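You operate a simulated robot arm through the tools that you are given. There is no shell and no other tool.

You run a simulated robot arm. Do the job below in one go: nothing can be reset, and whatever is moved stays where it is left.

Task
Scour the grime off the shell's bottom, then brush on a paste patch.
Fine: put pad and brush back and close the paste tin. Set down upright: scouring pad, paste brush. A coat counts when it lies all over at full strength: go over it till it gets no stronger. What is to be rubbed or washed off counts as gone when no trace of it is left.

The check looks at the end state, three seconds after you hand in, the way a careful person would. Anything else that was tipped, shoved, dropped, spilled or broken makes it a failure.

Robot
A 7-joint arm with a two-finger parallel gripper, fixed in place. Base frame: the origin is at the foot of the arm, x ahead of it, y to its left, z up; the work surface is at about z = 850. Units: mm, rad, N and s.
With the tool pointing down near the work surface it reaches from about 280 to 700 mm from the base axis. Its first joint turns from -2.897 to 2.897 rad. Payload 1.57 kg.
The tool frame sits at the grasp point between the pads (the TCP): z along the fingers, y along the line on which they close. The tips reach 30 mm beyond it. The gripper opens to 80 mm. The fingers are 17 mm wide and 12 mm thick; the gripper's body (40 by 82 mm) begins 80 mm behind the TCP.
Orientation is that of the tool frame in the base frame, as a unit quaternion [w, x, y, z]. With the fingers straight down and closing along the base's y, the tool's x points along the base's -x, its y along +y and its z along -z.

Tools
- The arm moves only by the tool servo_tool. Its argument "steps" is a list of rows, each an object of numbers (a shift or turn left out is 0, a gripper value left out holds the last): "claw": the opening, from 0 (shut) to 1 (fully open); "x", "y", "z": the shift along the base's x, y, z in mm; "wx", "wy", "wz": the turn, a rotation vector about the base's x, y, z in rad. In form: [{"claw": .., "x": .., "y": .., "z": .., "wx": .., "wy": .., "wz": ..}, ...]. A call has 1 to 20 rows; each row shifts and turns the commanded pose from where the row before left it. Each row takes 0.2 s and may step no farther than 50 mm and 0.15 rad from the row before; otherwise, or with a gripper value out of range, the whole call is refused. Where a pose cannot be reached the arm comes as near as it can. A force on the tool above 50 N (or 10 N above the force at the start of the call, whichever is more), or a blocked arm, ends the call early, and 0.2 s more pass. The fingers move at their own pace (about 72 mm/s each) and stop on an object; they squeeze with about 26 N. The grip force told is the motor's: it shows also when the fingers shut on nothing. Time passes only in rows, and 0.2 s behind the last, so rows that do not move let the fingers close. It gives the time, the measured TCP pose, the force on the tool (base axes), the opening and the grip force at its end, in the units of the frame above (readings bear some noise), with the torque about the TCP (base axes, N m) and any sound that the robot's microphone picked up, and new pictures: "show" is both (left out), scene, wrist or none.
- Cameras (640 x 400 px; columns grow to the right, rows downward): "scene" is fixed at [59.2, -499.6, 1792.7]; the picture's right is [0.84, -0.55, 0.00], its down [-0.36, -0.55, -0.75] and it looks along [0.41, 0.63, -0.66] (base axes); focal length 346 px, centre (320, 200). "wrist" rides on the gripper at [72, -7, -122] in the tool frame; the picture's right is [0.09, 1.00, 0.00], its down [-0.84, 0.08, -0.54] and it looks along [-0.54, 0.05, 0.84] (tool axes); focal length 238 px, centre (320, 200). There is no depth. A picture from a camera that has moved, and an enlarged one, comes with that camera's place and axes in the base frame and with its lens. The place of the scene camera against the robot may be out by one fixed shift of up to 25 mm in any direction.
- move_column(by): slides the trunk up (or, below 0, down) by that many mm; the arm rides with it, the base frame stays. It gives what a move gives, with no picture.
- zoom(camera, box): a new picture of the part [left, top, right, bottom] of that camera's present view, enlarged. The clock stands still meanwhile.
- close_job(): hands the job in; it is judged then, once.

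Places have to be worked out from the pictures, the camera data and where the tool is seen. Open the gripper and draw the arm clear of the work before you hand the job in, unless the task says otherwise.

The tools are called by a JSON object that holds its "op" and its "data". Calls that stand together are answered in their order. servo_tool: Moves the arm, as the interface text tells. Its arguments: {"type":"object","properties":{"steps":{"type":"array","items":{"type":"object","properties":{"claw":{"type":"number"},"x":{"type":"number"},"y":{"type":"number"},"z":{"type":"number"},"wx":{"type":"number"},"wy":{"type":"number"},"wz":{"type":"number"}}}},"show":{"type":"string","enum":["both","scene","wrist","none"]}},"required":["steps"]} The other tools are called the same way: move_column (by) slides the trunk up or down; zoom (camera, box) takes an enlarged picture of a part of a camera's view; close_job () hands the job in.

At the start:

```text
t: 0.0
ee_pos: [475.8, -19.8, 1286.2]
tool_rot: [0.0, 0.001, 1.0, 0.0]
ft_force: [0.7, -0.5, -0.4]
wrist_torque: [0.0, 0.02, 0.02]
finger_gap: 79.9
finger_force: 0.0
trunk travel left (down, up): [-425.0, 55.0]
```

scene: 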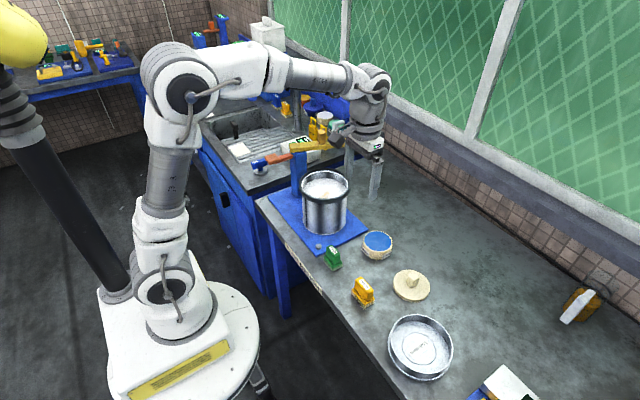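
wrist: 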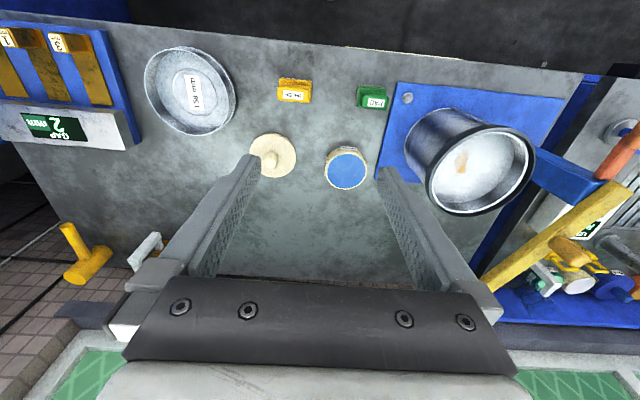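

I'll look closely at the objects on the bench before moving anything.

{"op": "zoom", "data": {"camera": "scene", "box": [240, 150, 400, 250]}}

{"op": "zoom", "data": {"camera": "scene", "box": [300, 220, 480, 332]}}

{"op": "zoom", "data": {"camera": "scene", "box": [360, 270, 640, 400]}}

{"op": "zoom", "data": {"camera": "wrist", "box": [380, 60, 640, 222]}}

{"op": "zoom", "data": {"camera": "wrist", "box": [130, 30, 400, 200]}}

{"op": "zoom", "data": {"camera": "wrist", "box": [0, 0, 200, 290]}}

{"op": "zoom", "data": {"camera": "scene", "box": [200, 80, 360, 180]}}

```text
4.00 times, centred on (320, 200) of scene
camera zoom: at [59.2, -499.6, 1792.7], right [0.84, -0.55, 0.0], down [-0.36, -0.55, -0.75], along [0.41, 0.63, -0.66], focal length 1385 px, centre (320, 200)
```

zoom: 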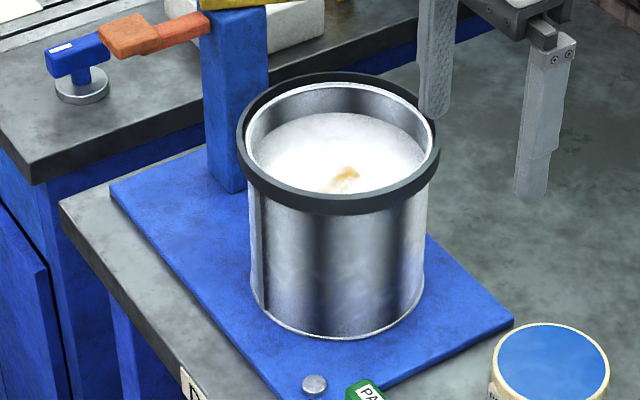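

```text
3.56 times, centred on (390, 276) of scene
camera zoom: at [59.2, -499.6, 1792.7], right [0.84, -0.55, 0.0], down [-0.36, -0.55, -0.75], along [0.41, 0.63, -0.66], focal length 1231 px, centre (71, -70)
```

zoom: 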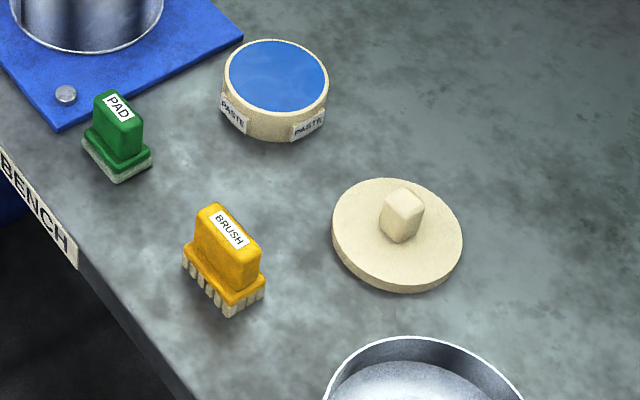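

```text
2.29 times, centred on (500, 335) of scene
camera zoom: at [59.2, -499.6, 1792.7], right [0.84, -0.55, 0.0], down [-0.36, -0.55, -0.75], along [0.41, 0.63, -0.66], focal length 792 px, centre (-91, -109)
```

zoom: 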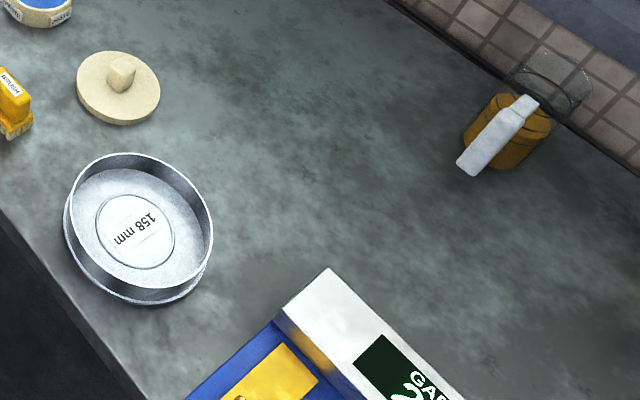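

```text
2.46 times, centred on (510, 141) of wrist
camera zoom: at [403.5, -26.5, 1407.9], right [-0.09, 1.0, 0.0], down [0.84, 0.08, 0.54], along [0.54, 0.05, -0.84], focal length 587 px, centre (-148, 345)
```

zoom: 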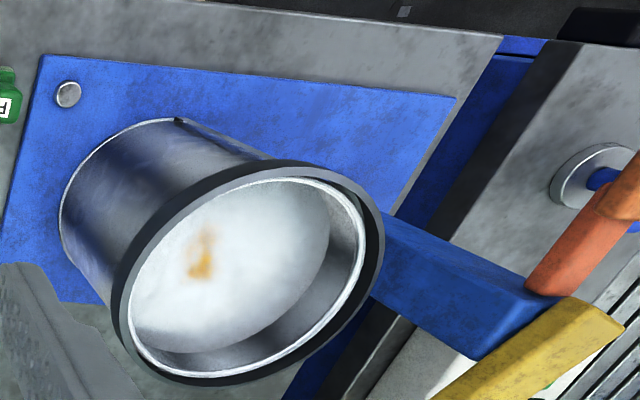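

```text
2.35 times, centred on (265, 115) of wrist
camera zoom: at [403.5, -26.5, 1407.9], right [-0.09, 1.0, 0.0], down [0.84, 0.08, 0.54], along [0.54, 0.05, -0.84], focal length 561 px, centre (449, 400)
```

zoom: 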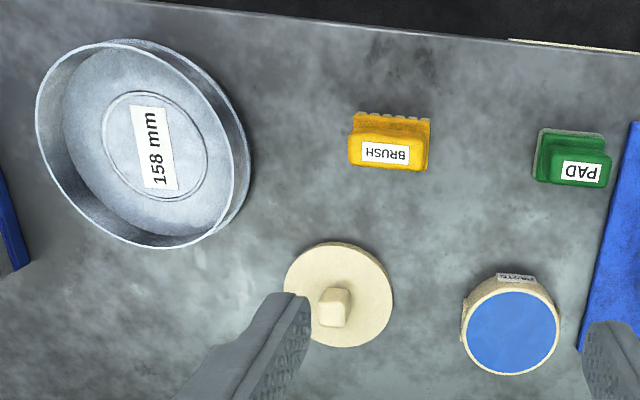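

```text
1.38 times, centred on (100, 145) of wrist
camera zoom: at [403.5, -26.5, 1407.9], right [-0.09, 1.0, 0.0], down [0.84, 0.08, 0.54], along [0.54, 0.05, -0.84], focal length 329 px, centre (623, 276)
```

zoom: 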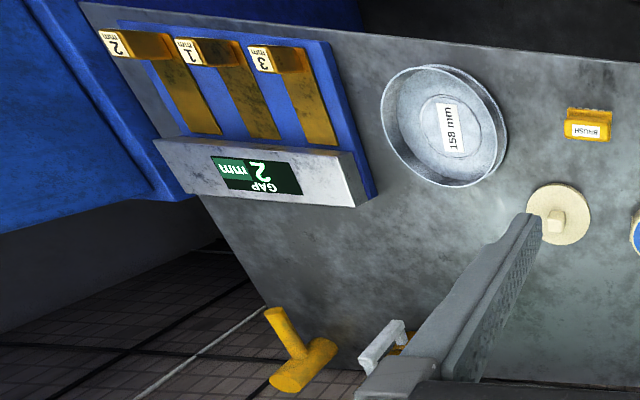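

```text
4.00 times, centred on (280, 130) of scene
camera zoom: at [59.2, -499.6, 1792.7], right [0.84, -0.55, 0.0], down [-0.36, -0.55, -0.75], along [0.41, 0.63, -0.66], focal length 1385 px, centre (480, 480)
```

zoom: 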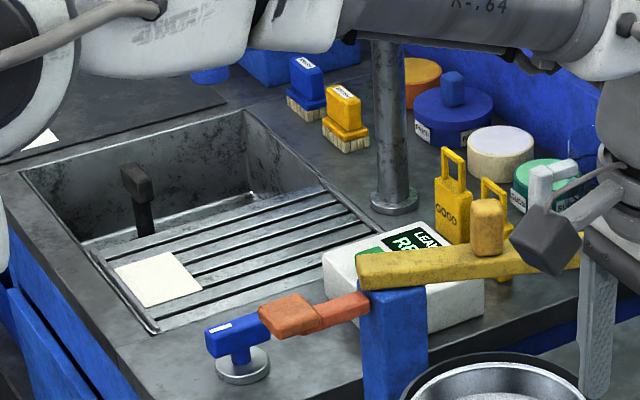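

The brown grime sits on the white recessed bottom of the metal shell, near (575, 275) and about z 985. I'll move the wrist camera left for a better view of it and of the post next to it.

{"op": "servo_tool", "data": {"steps": [{"x": -10, "y": 45}, {"x": -10, "y": 45}, {"x": -10, "y": 45}, {"x": -10, "y": 45}, {"x": -10, "y": 45}, {}, {}]}}

```text
t: 1.6
ee_pos: [424.5, 204.0, 1287.3]
tool_rot: [0.0, 0.001, 1.0, 0.0]
ft_force: [-0.3, 0.3, -0.4]
wrist_torque: [0.0, 0.01, 0.01]
finger_gap: 80.3
finger_force: 0.1
trunk travel left (down, up): [-425.0, 55.0]
camera wrist: at [353.4, 198.5, 1410.5], right [-0.09, 1.0, 0.0], down [0.84, 0.08, 0.54], along [0.54, 0.05, -0.84], focal length 238 px, centre (320, 200)
```

scene: 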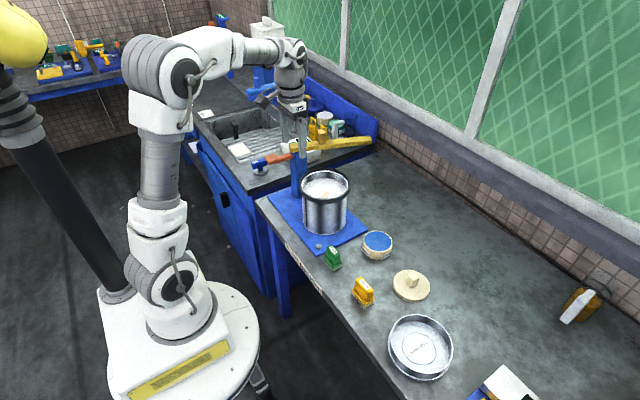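
wrist: 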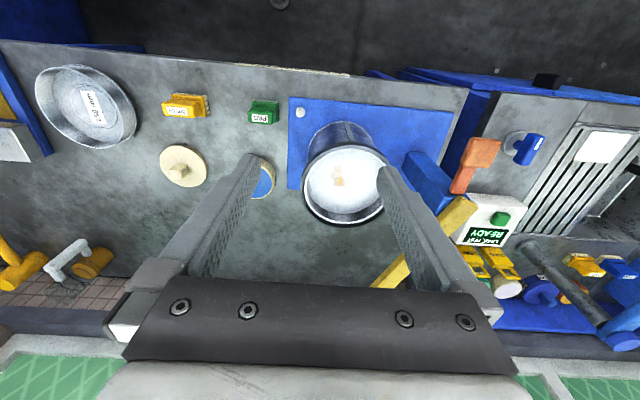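

{"op": "zoom", "data": {"camera": "wrist", "box": [270, 80, 430, 240]}}

{"op": "zoom", "data": {"camera": "wrist", "box": [360, 60, 640, 360]}}

{"op": "zoom", "data": {"camera": "wrist", "box": [140, 70, 300, 210]}}

{"op": "zoom", "data": {"camera": "scene", "box": [240, 70, 400, 250]}}

```text
2.50 times, centred on (350, 160) of wrist
camera zoom: at [353.4, 198.5, 1410.5], right [-0.09, 1.0, 0.0], down [0.84, 0.08, 0.54], along [0.54, 0.05, -0.84], focal length 596 px, centre (245, 300)
```

zoom: 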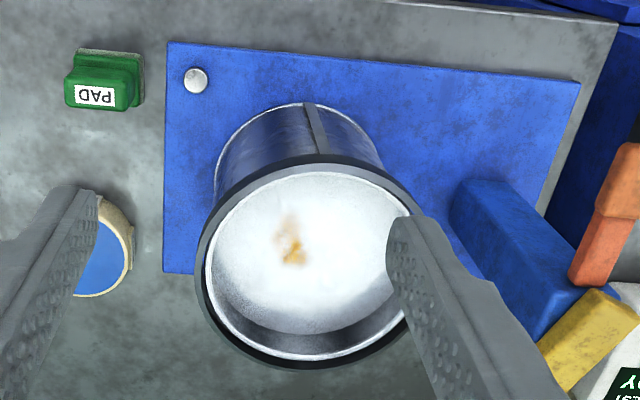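

```text
1.33 times, centred on (500, 210) of wrist
camera zoom: at [353.4, 198.5, 1410.5], right [-0.09, 1.0, 0.0], down [0.84, 0.08, 0.54], along [0.54, 0.05, -0.84], focal length 318 px, centre (80, 187)
```

zoom: 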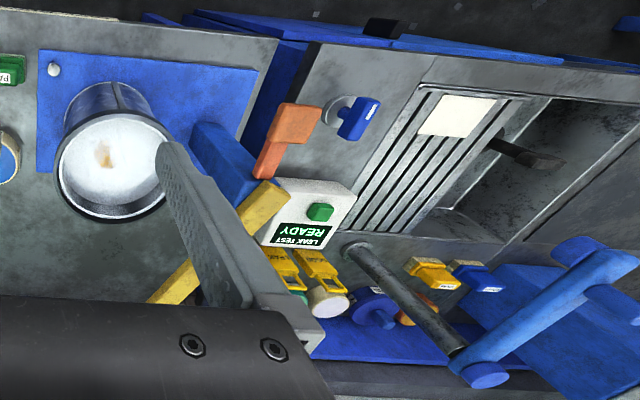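

```text
2.86 times, centred on (220, 140) of wrist
camera zoom: at [353.4, 198.5, 1410.5], right [-0.09, 1.0, 0.0], down [0.84, 0.08, 0.54], along [0.54, 0.05, -0.84], focal length 681 px, centre (606, 371)
```

zoom: 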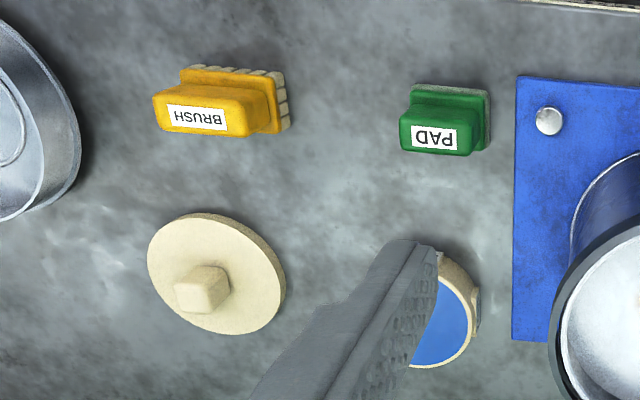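

```text
2.22 times, centred on (320, 160) of scene
camera zoom: at [59.2, -499.6, 1792.7], right [0.84, -0.55, 0.0], down [-0.36, -0.55, -0.75], along [0.41, 0.63, -0.66], focal length 770 px, centre (320, 289)
```

zoom: 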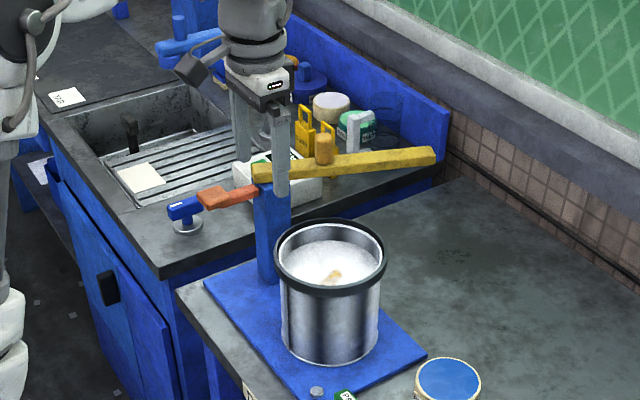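

The bottom sits about 33 mm below the rim, with the stain near (564, 255). The pad and brush are long along y, so I'll turn the gripper 90° to close on their thin side, then move in for a closer look.

{"op": "servo_tool", "data": {"steps": [{"x": 4.6, "y": -22, "z": -11, "wz": 0.1309}, {"x": 4.6, "y": -22, "z": -11, "wz": 0.1309}, {"x": 4.6, "y": -22, "z": -11, "wz": 0.1309}, {"x": 4.6, "y": -22, "z": -11, "wz": 0.1309}, {"x": 4.6, "y": -22, "z": -11, "wz": 0.1309}, {"x": 4.6, "y": -22, "z": -11, "wz": 0.1309}, {"x": 4.6, "y": -22, "z": -11, "wz": 0.1309}, {"x": 4.6, "y": -22, "z": -11, "wz": 0.1309}, {"x": 4.6, "y": -22, "z": -11, "wz": 0.1309}, {"x": 4.6, "y": -22, "z": -11, "wz": 0.1309}, {"x": 4.6, "y": -22, "z": -11, "wz": 0.1309}, {"x": 4.6, "y": -22, "z": -11, "wz": 0.1309}, {}, {}]}}

```text
t: 4.6
ee_pos: [480.2, -59.0, 1154.4]
tool_rot: [0.0, 0.707, -0.707, 0.001]
ft_force: [-0.2, -0.6, 0.5]
wrist_torque: [-0.04, -0.04, -0.01]
finger_gap: 80.1
finger_force: 0.1
trunk travel left (down, up): [-425.0, 55.0]
camera wrist: at [486.6, -131.5, 1276.9], right [-1.0, -0.09, 0.0], down [-0.08, 0.84, 0.54], along [-0.05, 0.54, -0.84], focal length 238 px, centre (320, 200)
```

scene: 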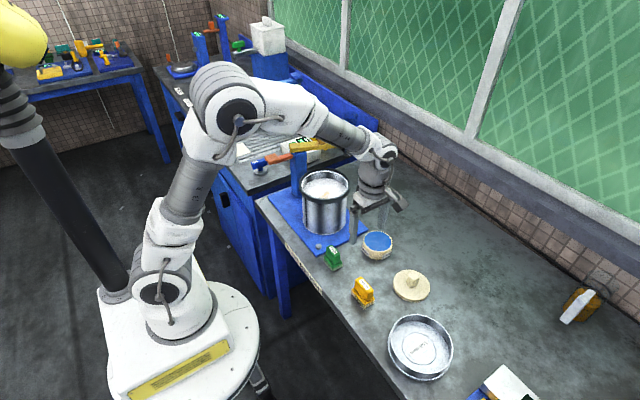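
wrist: 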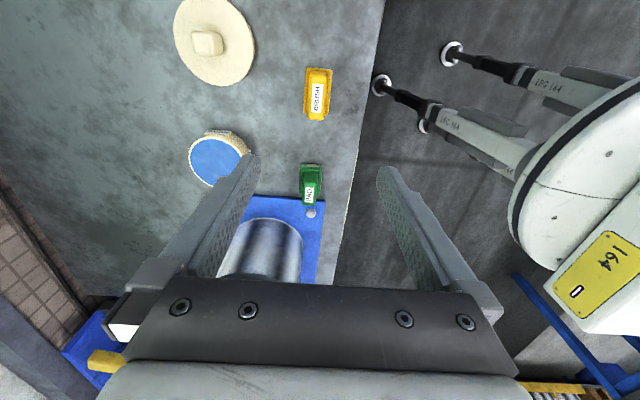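

The rotation worked. I'll enlarge the brush, pad, tin and lid to measure them.

{"op": "zoom", "data": {"camera": "wrist", "box": [270, 50, 370, 230]}}

{"op": "zoom", "data": {"camera": "wrist", "box": [160, 0, 340, 200]}}

{"op": "zoom", "data": {"camera": "scene", "box": [310, 235, 390, 315]}}

```text
2.22 times, centred on (320, 140) of wrist
camera zoom: at [486.6, -131.5, 1276.9], right [-1.0, -0.09, 0.0], down [-0.08, 0.84, 0.54], along [-0.05, 0.54, -0.84], focal length 530 px, centre (320, 333)
```

zoom: 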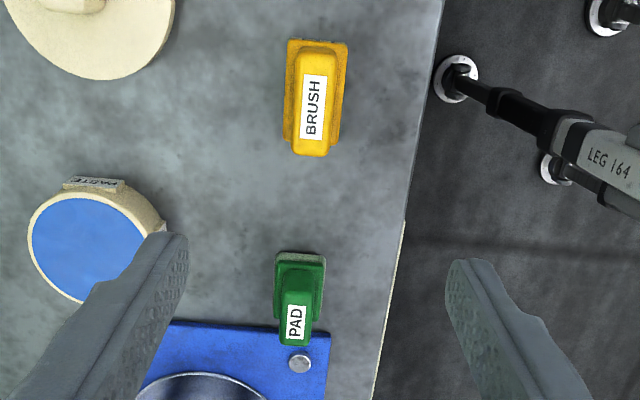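

```text
2.00 times, centred on (250, 100) of wrist
camera zoom: at [486.6, -131.5, 1276.9], right [-1.0, -0.09, 0.0], down [-0.08, 0.84, 0.54], along [-0.05, 0.54, -0.84], focal length 477 px, centre (460, 400)
```

zoom: 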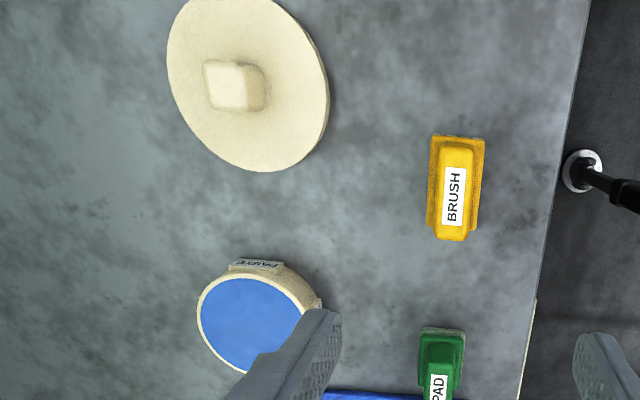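

```text
5.00 times, centred on (350, 275) of scene
camera zoom: at [59.2, -499.6, 1792.7], right [0.84, -0.55, 0.0], down [-0.36, -0.55, -0.75], along [0.41, 0.63, -0.66], focal length 1732 px, centre (170, -175)
```

zoom: 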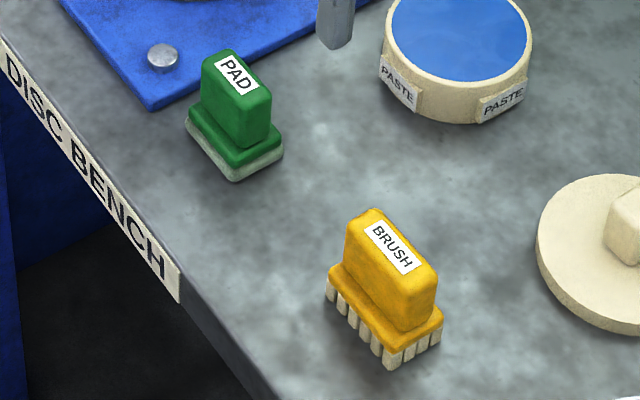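

The pad handle is near (485, 92) and the brush handle near (485, -70), both with tops around z 905–920. I'll move over the pad at a safe height to measure it up close.

{"op": "servo_tool", "data": {"steps": [{"x": 0.75, "y": 19.25, "z": -20.5}, {"x": 0.75, "y": 19.25, "z": -20.5}, {"x": 0.75, "y": 19.25, "z": -20.5}, {"x": 0.75, "y": 19.25, "z": -20.5}, {"x": 0.75, "y": 19.25, "z": -20.5}, {"x": 0.75, "y": 19.25, "z": -20.5}, {"x": 0.75, "y": 19.25, "z": -20.5}, {"x": 0.75, "y": 19.25, "z": -20.5}, {}, {}]}}

{"op": "zoom", "data": {"camera": "wrist", "box": [240, 80, 400, 230]}}

{"op": "zoom", "data": {"camera": "scene", "box": [290, 200, 390, 300]}}

```text
t: 6.8
ee_pos: [488.2, 94.8, 990.0]
tool_rot: [0.0, -0.706, 0.709, 0.0]
ft_force: [-0.4, 0.7, -0.2]
wrist_torque: [0.03, 0.04, -0.02]
finger_gap: 79.9
finger_force: 0.1
trunk travel left (down, up): [-425.0, 55.0]
camera wrist: at [495.0, 23.2, 1111.3], right [-1.0, -0.09, 0.0], down [-0.08, 0.84, 0.54], along [-0.05, 0.54, -0.84], focal length 238 px, centre (320, 200)
```

scene: 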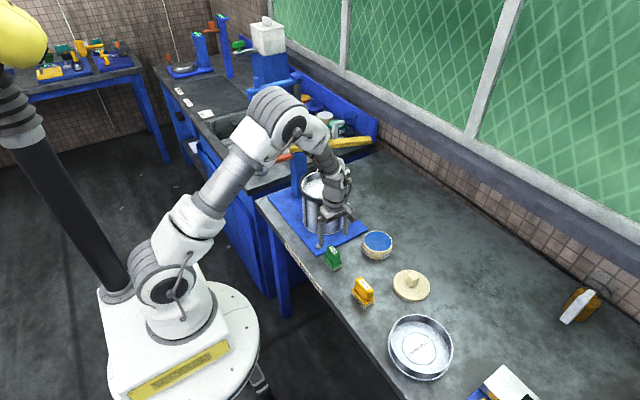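
wrist: 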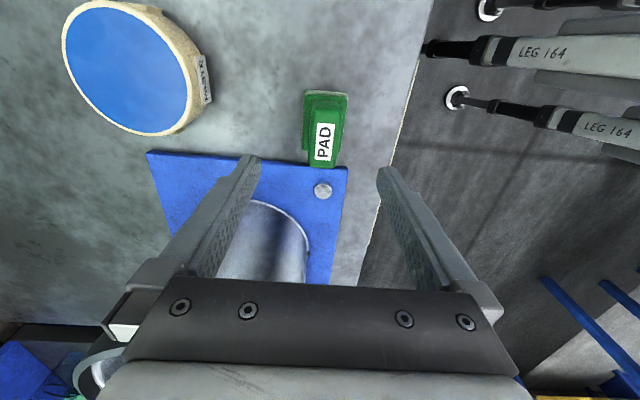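

```text
2.67 times, centred on (320, 155) of wrist
camera zoom: at [495.0, 23.2, 1111.3], right [-1.0, -0.09, 0.0], down [-0.08, 0.84, 0.54], along [-0.05, 0.54, -0.84], focal length 636 px, centre (320, 320)
```

zoom: 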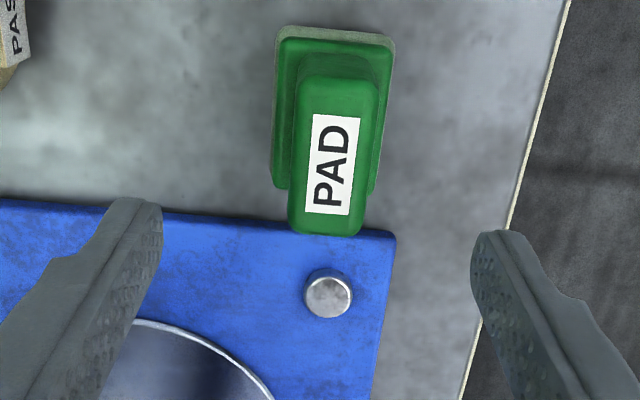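

```text
4.00 times, centred on (340, 250) of scene
camera zoom: at [59.2, -499.6, 1792.7], right [0.84, -0.55, 0.0], down [-0.36, -0.55, -0.75], along [0.41, 0.63, -0.66], focal length 1385 px, centre (240, 0)
```

zoom: 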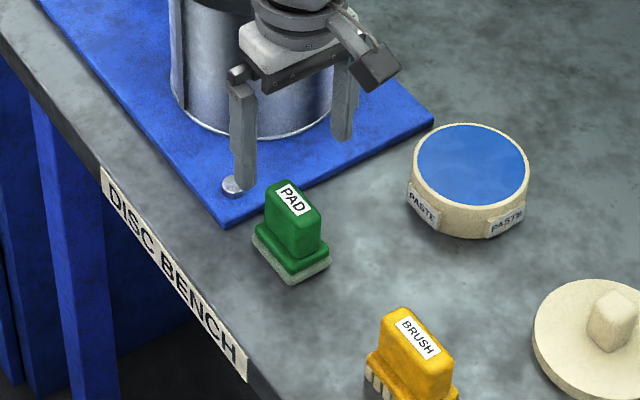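

The pad handle is about 27 mm wide in x and centred near (485, 89). Its top is at about z 919 and its flange top at about 870–875. I'll descend to z 912 so the tips stay above the flange, then close.

{"op": "servo_tool", "data": {"steps": [{"x": -3.2, "y": -5.8}, {"z": -20}, {"z": -20}, {"z": -20}, {"z": -18}, {}, {}]}}

{"op": "zoom", "data": {"camera": "wrist", "box": [200, 60, 440, 210]}}

{"op": "zoom", "data": {"camera": "scene", "box": [290, 210, 370, 290]}}

```text
t: 8.4
ee_pos: [484.1, 87.5, 911.6]
tool_rot: [-0.001, -0.707, 0.708, 0.0]
ft_force: [0.0, 1.0, 0.3]
wrist_torque: [0.01, 0.02, -0.01]
finger_gap: 79.9
finger_force: 0.1
trunk travel left (down, up): [-425.0, 55.0]
camera wrist: at [491.8, 16.2, 1034.1], right [-1.0, -0.09, 0.0], down [-0.08, 0.84, 0.54], along [-0.05, 0.54, -0.84], focal length 238 px, centre (320, 200)
```

scene: 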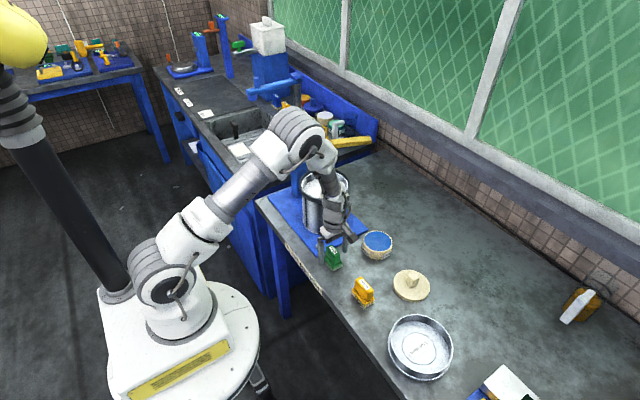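
wrist: 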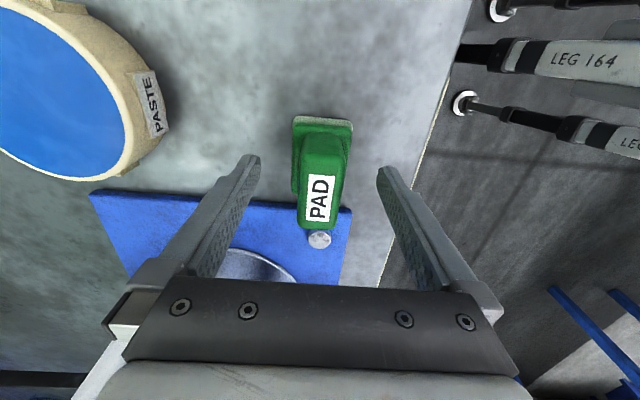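

```text
2.67 times, centred on (320, 135) of wrist
camera zoom: at [491.8, 16.2, 1034.1], right [-1.0, -0.09, 0.0], down [-0.08, 0.84, 0.54], along [-0.05, 0.54, -0.84], focal length 636 px, centre (320, 373)
```

zoom: 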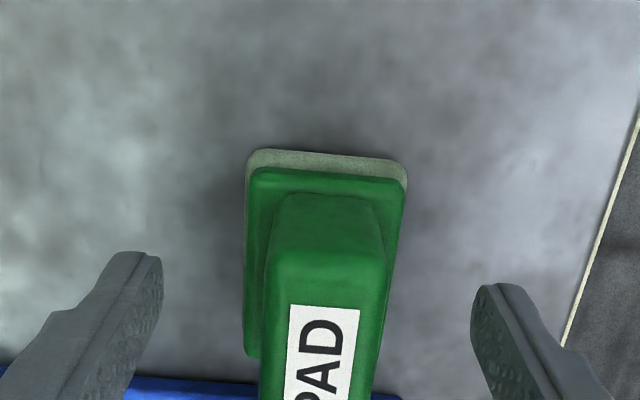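

```text
5.00 times, centred on (330, 250) of scene
camera zoom: at [59.2, -499.6, 1792.7], right [0.84, -0.55, 0.0], down [-0.36, -0.55, -0.75], along [0.41, 0.63, -0.66], focal length 1732 px, centre (270, -50)
```

zoom: 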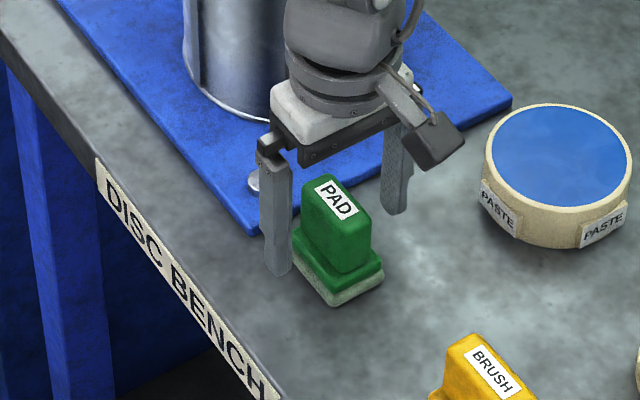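

The handle is centred between the fingers (label ray gives about (485, 89)) and the tips are level with the lower part of the handle. I'll close the gripper.

{"op": "servo_tool", "data": {"steps": [{"claw": 0}, {}, {}, {}, {}]}}

{"op": "zoom", "data": {"camera": "scene", "box": [290, 210, 370, 290]}}

```text
t: 9.6
ee_pos: [485.2, 88.3, 911.4]
tool_rot: [0.0, -0.707, 0.707, 0.0]
ft_force: [0.9, 0.1, -0.7]
wrist_torque: [0.03, -0.02, 0.03]
finger_gap: 25.7
finger_force: 26.1
trunk travel left (down, up): [-425.0, 55.0]
camera wrist: at [491.9, 16.2, 1034.2], right [-1.0, -0.09, 0.0], down [-0.08, 0.84, 0.54], along [-0.05, 0.54, -0.84], focal length 238 px, centre (320, 200)
```

scene: 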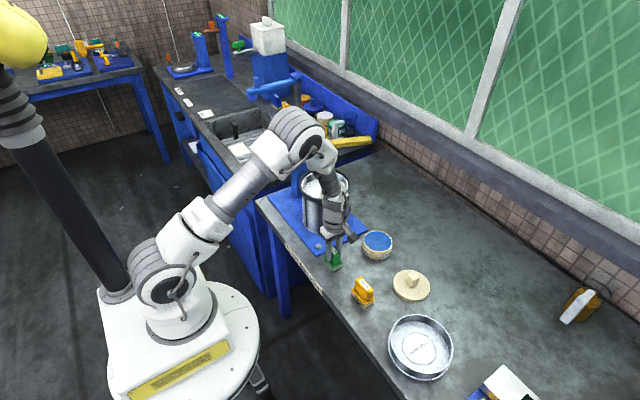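
wrist: 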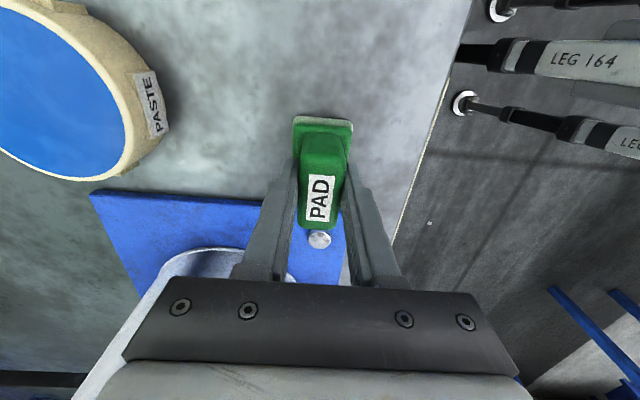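

```text
5.00 times, centred on (330, 250) of scene
camera zoom: at [59.2, -499.6, 1792.7], right [0.84, -0.55, 0.0], down [-0.36, -0.55, -0.75], along [0.41, 0.63, -0.66], focal length 1732 px, centre (270, -50)
```

zoom: 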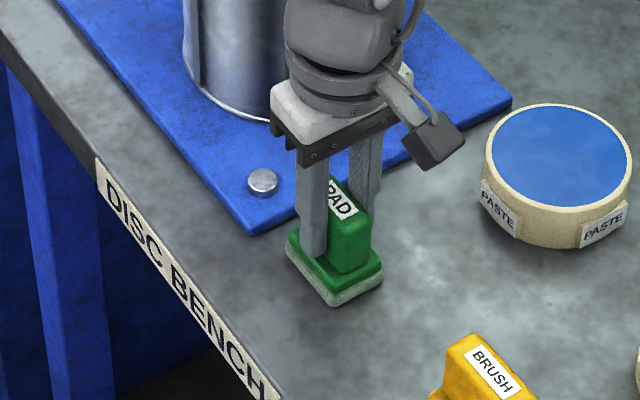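

I've got the pad (gap 25.7 mm, 26 N), with its bottom about 61 mm below the TCP. I'll lift it straight up, then carry it over and past the shell so the camera looks down at the bottom.

{"op": "servo_tool", "data": {"steps": [{"z": 20}, {"z": 40}, {"z": 45}, {"z": 45}, {"z": 45}, {"z": 45}, {"x": 10, "y": 30, "z": 3}, {"x": 10, "y": 30, "z": 3}, {"x": 10, "y": 30, "z": 3}, {"x": 10, "y": 30, "z": 3}, {"x": 10, "y": 30, "z": 3}, {"x": 10, "y": 30, "z": 3}, {"x": 10, "y": 30, "z": 3}, {"x": 10, "y": 30, "z": 3}, {}, {}]}}

{"op": "zoom", "data": {"camera": "wrist", "box": [200, 0, 440, 150]}}

```text
t: 13.0
ee_pos: [564.0, 330.6, 1176.3]
tool_rot: [0.001, 0.707, -0.707, 0.0]
ft_force: [0.8, -0.3, -0.3]
wrist_torque: [-0.03, -0.01, -0.01]
finger_gap: 0.0
finger_force: 20.9
trunk travel left (down, up): [-425.0, 55.0]
camera wrist: at [572.0, 258.1, 1298.2], right [-1.0, -0.09, 0.0], down [-0.08, 0.84, 0.54], along [-0.05, 0.54, -0.84], focal length 238 px, centre (320, 200)
```

scene: 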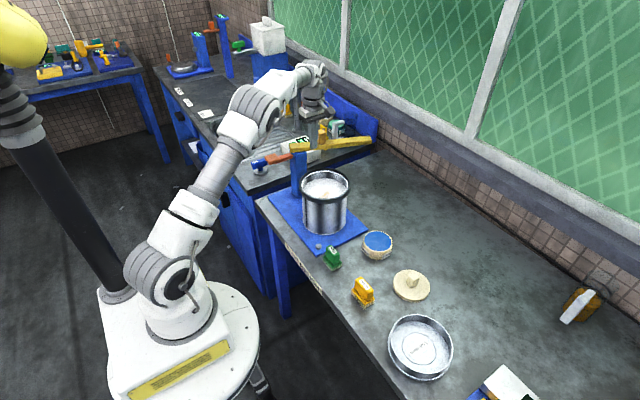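
wrist: 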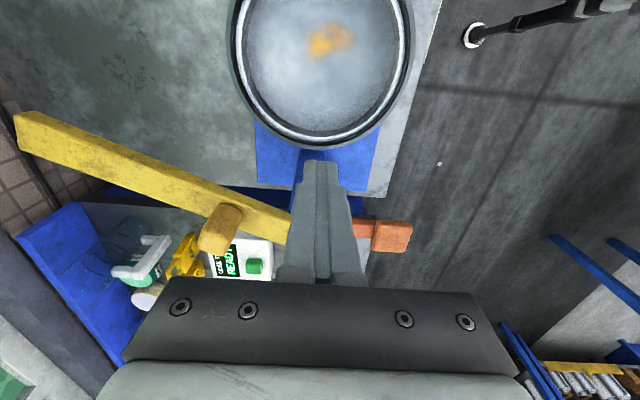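

```text
2.67 times, centred on (320, 75) of wrist
camera zoom: at [572.0, 258.1, 1298.2], right [-1.0, -0.09, 0.0], down [-0.08, 0.84, 0.54], along [-0.05, 0.54, -0.84], focal length 636 px, centre (320, 533)
```

zoom: 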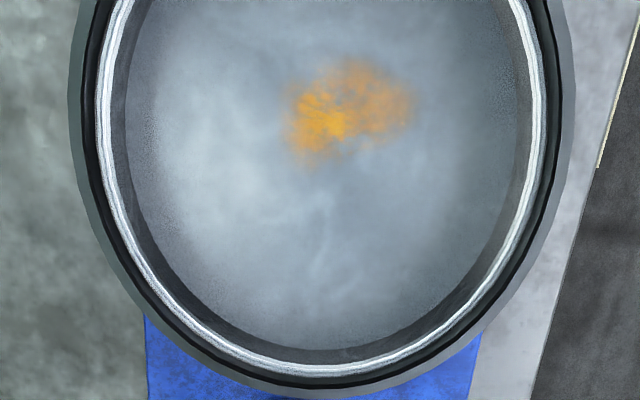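

The gripper is empty: the pad slipped out during the lift and looks like it's still at its spot. The view of the stain is useful though, showing it spans about x 535–587 and y 236–270. I'll check the pad and its handle.

{"op": "zoom", "data": {"camera": "scene", "box": [300, 225, 370, 295]}}

{"op": "zoom", "data": {"camera": "scene", "box": [330, 260, 400, 330]}}

```text
5.71 times, centred on (335, 260) of scene
camera zoom: at [59.2, -499.6, 1792.7], right [0.84, -0.55, 0.0], down [-0.36, -0.55, -0.75], along [0.41, 0.63, -0.66], focal length 1979 px, centre (234, -143)
```

zoom: 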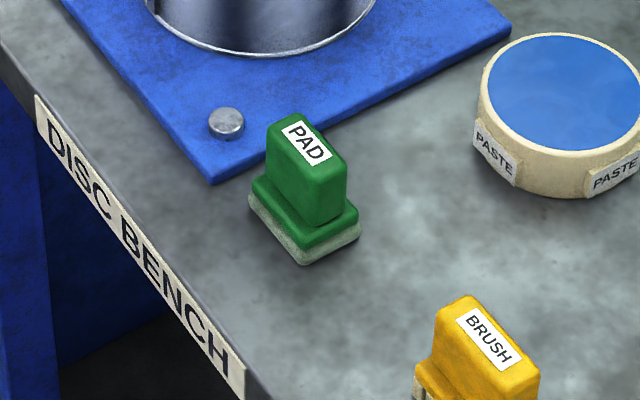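

```text
5.71 times, centred on (365, 295) of scene
camera zoom: at [59.2, -499.6, 1792.7], right [0.84, -0.55, 0.0], down [-0.36, -0.55, -0.75], along [0.41, 0.63, -0.66], focal length 1979 px, centre (63, -343)
```

zoom: 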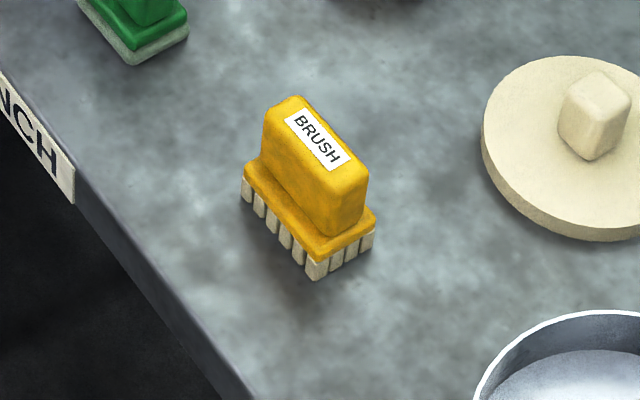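

The pad is upright at its spot. I'll go back over it, check its position, regrip, and lift very slowly this time.

{"op": "servo_tool", "data": {"steps": [{"x": -10, "y": -30, "claw": 1}, {"x": -10, "y": -30}, {"x": -10, "y": -30}, {"x": -10, "y": -30}, {"x": -10, "y": -30}, {"x": -10, "y": -30}, {"x": -10, "y": -30}, {"x": -9, "y": -32}, {"z": -40}, {"z": -40}, {"z": -40}, {"z": -40}, {"z": -30}, {}, {}]}}

{"op": "zoom", "data": {"camera": "wrist", "box": [240, 80, 400, 230]}}

```text
t: 16.2
ee_pos: [484.6, 86.7, 986.1]
tool_rot: [0.0, -0.706, 0.708, 0.0]
ft_force: [0.1, 0.2, 0.9]
wrist_torque: [-0.02, 0.01, 0.03]
finger_gap: 79.9
finger_force: 0.0
trunk travel left (down, up): [-425.0, 55.0]
camera wrist: at [490.3, 14.2, 1107.6], right [-1.0, -0.09, 0.0], down [-0.08, 0.84, 0.54], along [-0.05, 0.54, -0.84], focal length 238 px, centre (320, 200)
```

scene: 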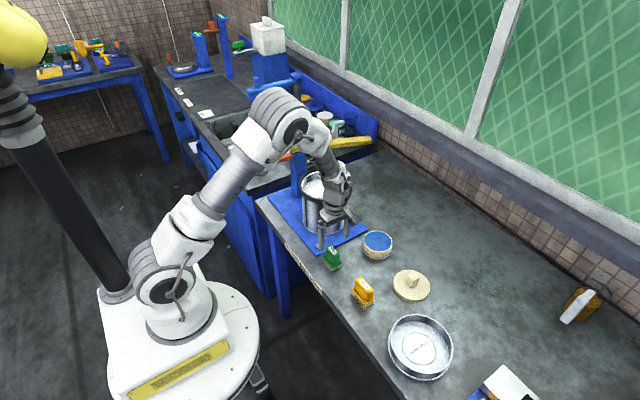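
wrist: 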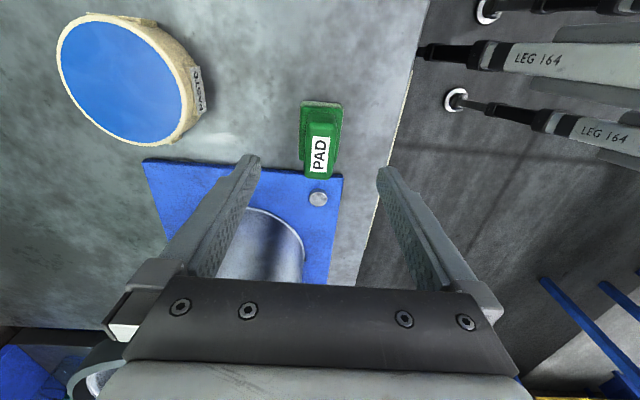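

```text
2.67 times, centred on (320, 155) of wrist
camera zoom: at [490.3, 14.2, 1107.6], right [-1.0, -0.09, 0.0], down [-0.08, 0.84, 0.54], along [-0.05, 0.54, -0.84], focal length 636 px, centre (320, 320)
```

zoom: 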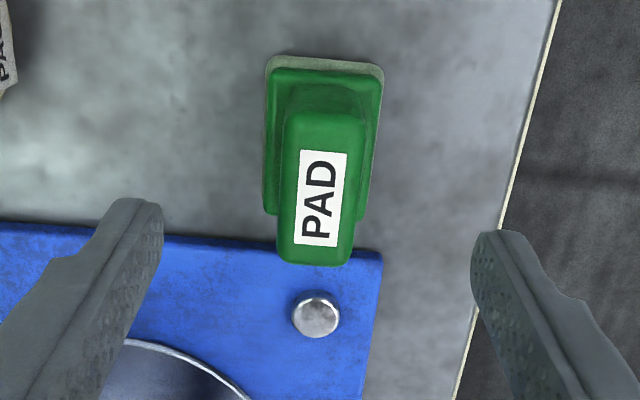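

The pad is unmoved at about (484, 89.5). I'll descend again a little deeper and close, then lift in very small steps.

{"op": "servo_tool", "data": {"steps": [{"y": 2.5, "z": -20}, {"z": -20}, {"z": -20}, {"z": -17}, {}, {"claw": 0}, {}, {}, {}, {}, {}, {"z": 2}, {"z": 2}, {"z": 2}, {"z": 2}, {"z": 2}]}}

{"op": "zoom", "data": {"camera": "scene", "box": [290, 210, 370, 290]}}

```text
t: 19.6
ee_pos: [483.9, 90.2, 918.9]
tool_rot: [0.0, -0.707, 0.707, 0.0]
ft_force: [-0.4, 0.1, -2.0]
wrist_torque: [0.02, 0.01, 0.01]
finger_gap: 25.7
finger_force: 25.6
trunk travel left (down, up): [-425.0, 55.0]
camera wrist: at [491.1, 17.4, 1041.1], right [-1.0, -0.09, 0.0], down [-0.08, 0.84, 0.54], along [-0.05, 0.54, -0.84], focal length 238 px, centre (320, 200)
```

scene: 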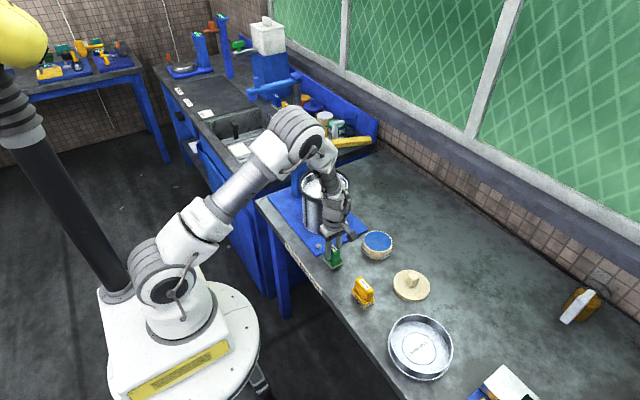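
wrist: 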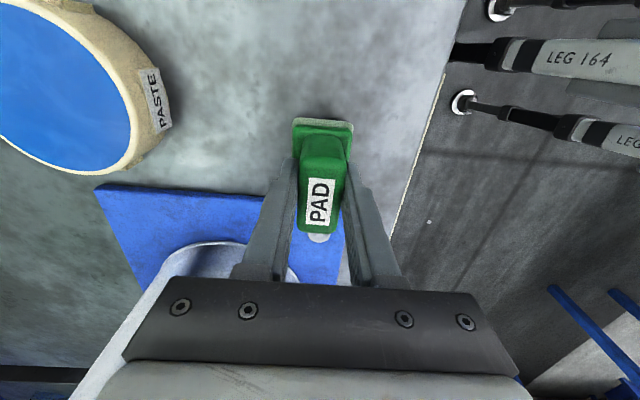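

```text
5.00 times, centred on (330, 250) of scene
camera zoom: at [59.2, -499.6, 1792.7], right [0.84, -0.55, 0.0], down [-0.36, -0.55, -0.75], along [0.41, 0.63, -0.66], focal length 1732 px, centre (270, -50)
```

zoom: 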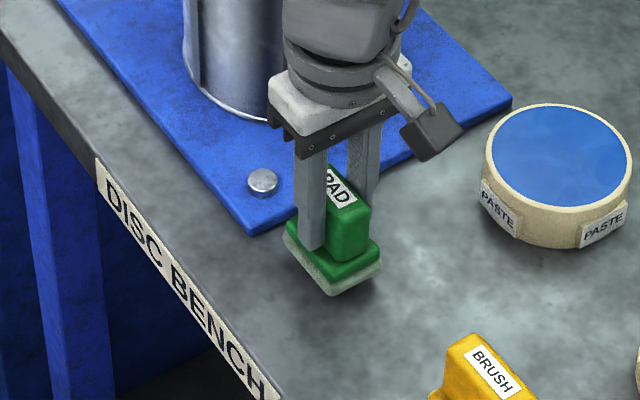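

The pad is off the bench and held, with about 2 N of weight. The earlier slip was probably from lifting too fast, so I'll continue gently.

{"op": "servo_tool", "data": {"steps": [{"z": 4}, {"z": 6}, {"z": 8}, {"z": 8}, {"z": 8}, {"z": 8}, {"z": 8}, {"z": 8}, {"z": 8}, {"z": 8}, {"z": 6}, {"z": 4}], "show": "wrist"}}

```text
t: 22.2
ee_pos: [483.2, 89.5, 1002.6]
tool_rot: [0.0, -0.707, 0.707, 0.0]
ft_force: [-0.4, -1.0, -1.4]
wrist_torque: [-0.01, -0.01, 0.01]
finger_gap: 25.6
finger_force: 26.1
trunk travel left (down, up): [-425.0, 55.0]
camera wrist: at [490.5, 17.2, 1124.6], right [-1.0, -0.09, 0.0], down [-0.08, 0.84, 0.54], along [-0.05, 0.54, -0.84], focal length 238 px, centre (320, 200)
```

wrist: 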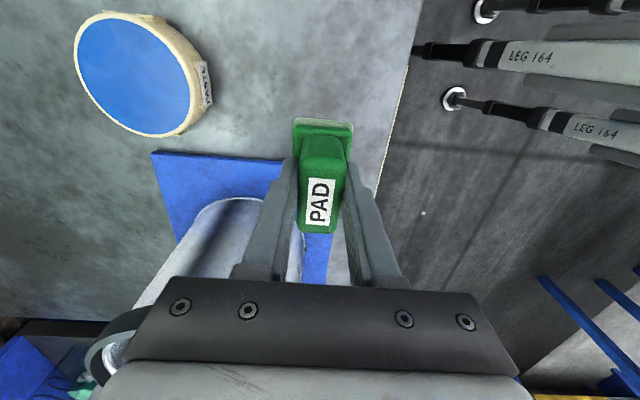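

It's holding steady. I'll raise the pad above the rim height, still gently, then move it over the stain.

{"op": "servo_tool", "data": {"steps": [{"z": 4}, {"z": 8}, {"z": 10}, {"z": 10}, {"z": 10}, {"z": 10}, {"z": 10}, {"z": 10}, {"z": 10}, {"z": 10}, {"z": 9}, {"z": 6}, {"z": 3}], "show": "none"}}

{"op": "servo_tool", "data": {"steps": [{"x": 2, "y": 4}, {"x": 4, "y": 8}, {"x": 5, "y": 10}, {"x": 5, "y": 10}, {"x": 5, "y": 10}, {"x": 5, "y": 10}, {"x": 5, "y": 10}, {"x": 5, "y": 10}, {"x": 5, "y": 10}, {"x": 5, "y": 10}, {"x": 5, "y": 10}, {"x": 5, "y": 10}, {"x": 5, "y": 10}, {"x": 5, "y": 10}, {"x": 5, "y": 10}, {"x": 4, "y": 10}, {"x": 2, "y": 7}, {"x": 1, "y": 4}, {}]}}

{"op": "zoom", "data": {"camera": "scene", "box": [280, 140, 380, 240]}}

```text
t: 25.0
ee_pos: [483.8, 89.6, 1112.2]
tool_rot: [0.0, 0.707, -0.707, 0.0]
ft_force: [0.2, -0.4, -1.0]
wrist_torque: [-0.01, -0.01, 0.01]
finger_gap: 25.7
finger_force: 25.5
trunk travel left (down, up): [-425.0, 55.0]
```

```text
t: 29.0
ee_pos: [562.2, 253.3, 1112.6]
tool_rot: [-0.001, -0.706, 0.708, 0.0]
ft_force: [0.1, -0.3, -0.5]
wrist_torque: [0.01, -0.02, 0.02]
finger_gap: 25.3
finger_force: 26.2
trunk travel left (down, up): [-425.0, 55.0]
camera wrist: at [569.5, 180.9, 1234.8], right [-1.0, -0.09, 0.0], down [-0.08, 0.84, 0.54], along [-0.05, 0.54, -0.84], focal length 238 px, centre (320, 200)
```

scene: 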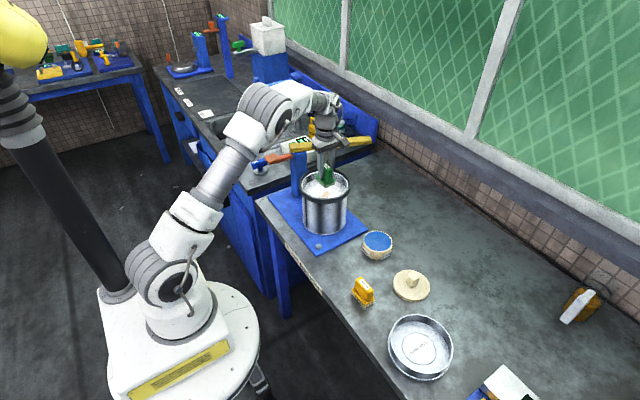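
wrist: 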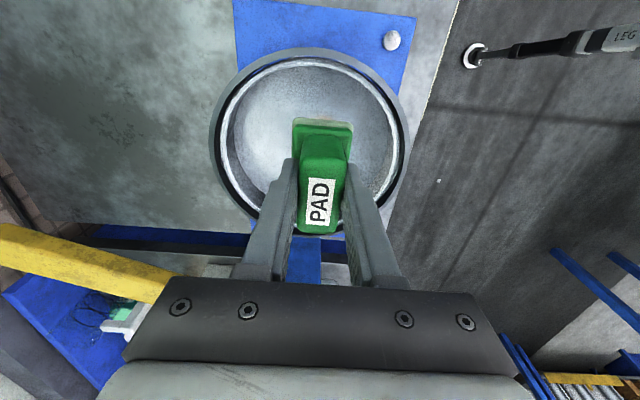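

```text
4.00 times, centred on (330, 190) of scene
camera zoom: at [59.2, -499.6, 1792.7], right [0.84, -0.55, 0.0], down [-0.36, -0.55, -0.75], along [0.41, 0.63, -0.66], focal length 1385 px, centre (280, 240)
```

zoom: 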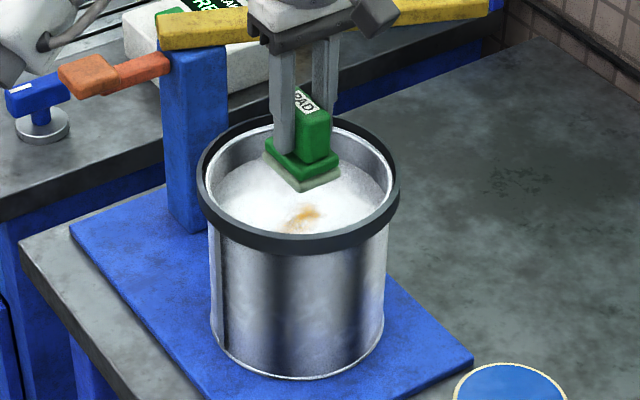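

The pad is held over the stain, which the scene view shows just in front of and below it. I'll descend in small steps and watch for contact.

{"op": "servo_tool", "data": {"steps": [{"z": -4}, {"z": -8}, {"z": -10}, {"z": -10}, {"z": -10}, {"z": -6}, {}], "show": "none"}}

{"op": "servo_tool", "data": {"steps": [{"z": -2}, {"z": -2}, {"z": -2}, {"z": -2}]}}

{"op": "zoom", "data": {"camera": "scene", "box": [280, 140, 380, 240]}}

```text
t: 30.6
ee_pos: [561.6, 254.2, 1065.9]
tool_rot: [0.001, 0.707, -0.707, -0.001]
ft_force: [0.1, 0.3, -0.7]
wrist_torque: [0.0, 0.0, 0.01]
finger_gap: 25.3
finger_force: 26.2
trunk travel left (down, up): [-425.0, 55.0]
```

```text
t: 31.6
ee_pos: [562.3, 252.5, 1056.3]
tool_rot: [-0.001, -0.707, 0.707, -0.001]
ft_force: [0.0, 0.4, -1.6]
wrist_torque: [0.03, 0.03, 0.02]
finger_gap: 25.5
finger_force: 25.6
trunk travel left (down, up): [-425.0, 55.0]
camera wrist: at [569.2, 180.1, 1179.0], right [-1.0, -0.09, 0.0], down [-0.08, 0.84, 0.54], along [-0.05, 0.54, -0.84], focal length 238 px, centre (320, 200)
```

scene: 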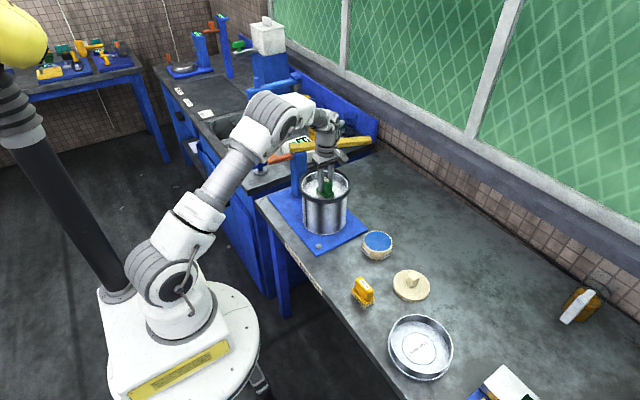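
wrist: 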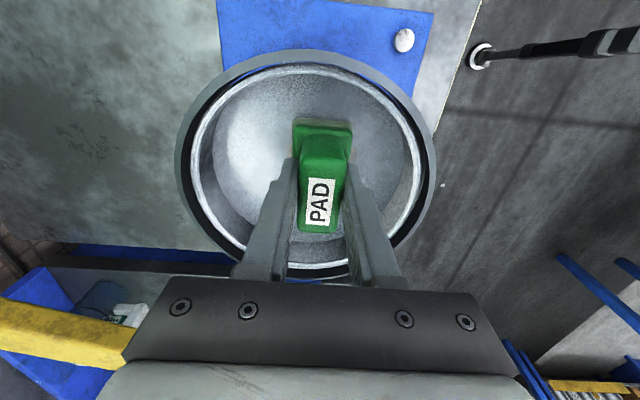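

```text
4.00 times, centred on (330, 190) of scene
camera zoom: at [59.2, -499.6, 1792.7], right [0.84, -0.55, 0.0], down [-0.36, -0.55, -0.75], along [0.41, 0.63, -0.66], focal length 1385 px, centre (280, 240)
```

zoom: 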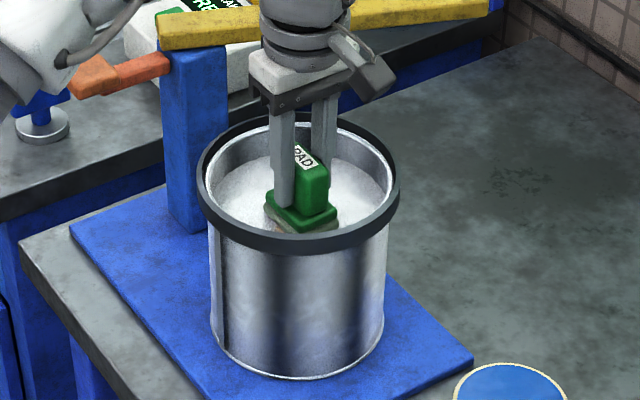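

It's nearly at the bottom and still carrying only its own weight. I'll continue down in 1–2 mm steps, checking force.

{"op": "servo_tool", "data": {"steps": [{"z": -1.5}, {"z": -1.5}, {}], "show": "none"}}

{"op": "servo_tool", "data": {"steps": [{"z": -1}, {"z": -1}, {}], "show": "none"}}

{"op": "servo_tool", "data": {"steps": [{"z": -1}, {"z": -1}, {}], "show": "none"}}

```text
t: 32.4
ee_pos: [563.2, 252.2, 1056.9]
tool_rot: [-0.001, 0.707, -0.707, 0.001]
ft_force: [-1.3, -0.5, 18.1]
wrist_torque: [-0.3, 0.28, 0.02]
finger_gap: 25.7
finger_force: 26.2
trunk travel left (down, up): [-425.0, 55.0]
```

```text
t: 33.2
ee_pos: [561.8, 251.0, 1054.2]
tool_rot: [-0.001, 0.708, -0.707, 0.001]
ft_force: [2.5, 1.7, 24.5]
wrist_torque: [0.08, 0.14, -0.04]
finger_gap: 25.8
finger_force: 26.0
trunk travel left (down, up): [-425.0, 55.0]
```

```text
t: 34.0
ee_pos: [561.2, 251.1, 1052.1]
tool_rot: [0.001, -0.707, 0.708, -0.002]
ft_force: [1.8, -0.7, 25.2]
wrist_torque: [-0.06, 0.14, -0.02]
finger_gap: 25.2
finger_force: 26.4
trunk travel left (down, up): [-425.0, 55.0]
```

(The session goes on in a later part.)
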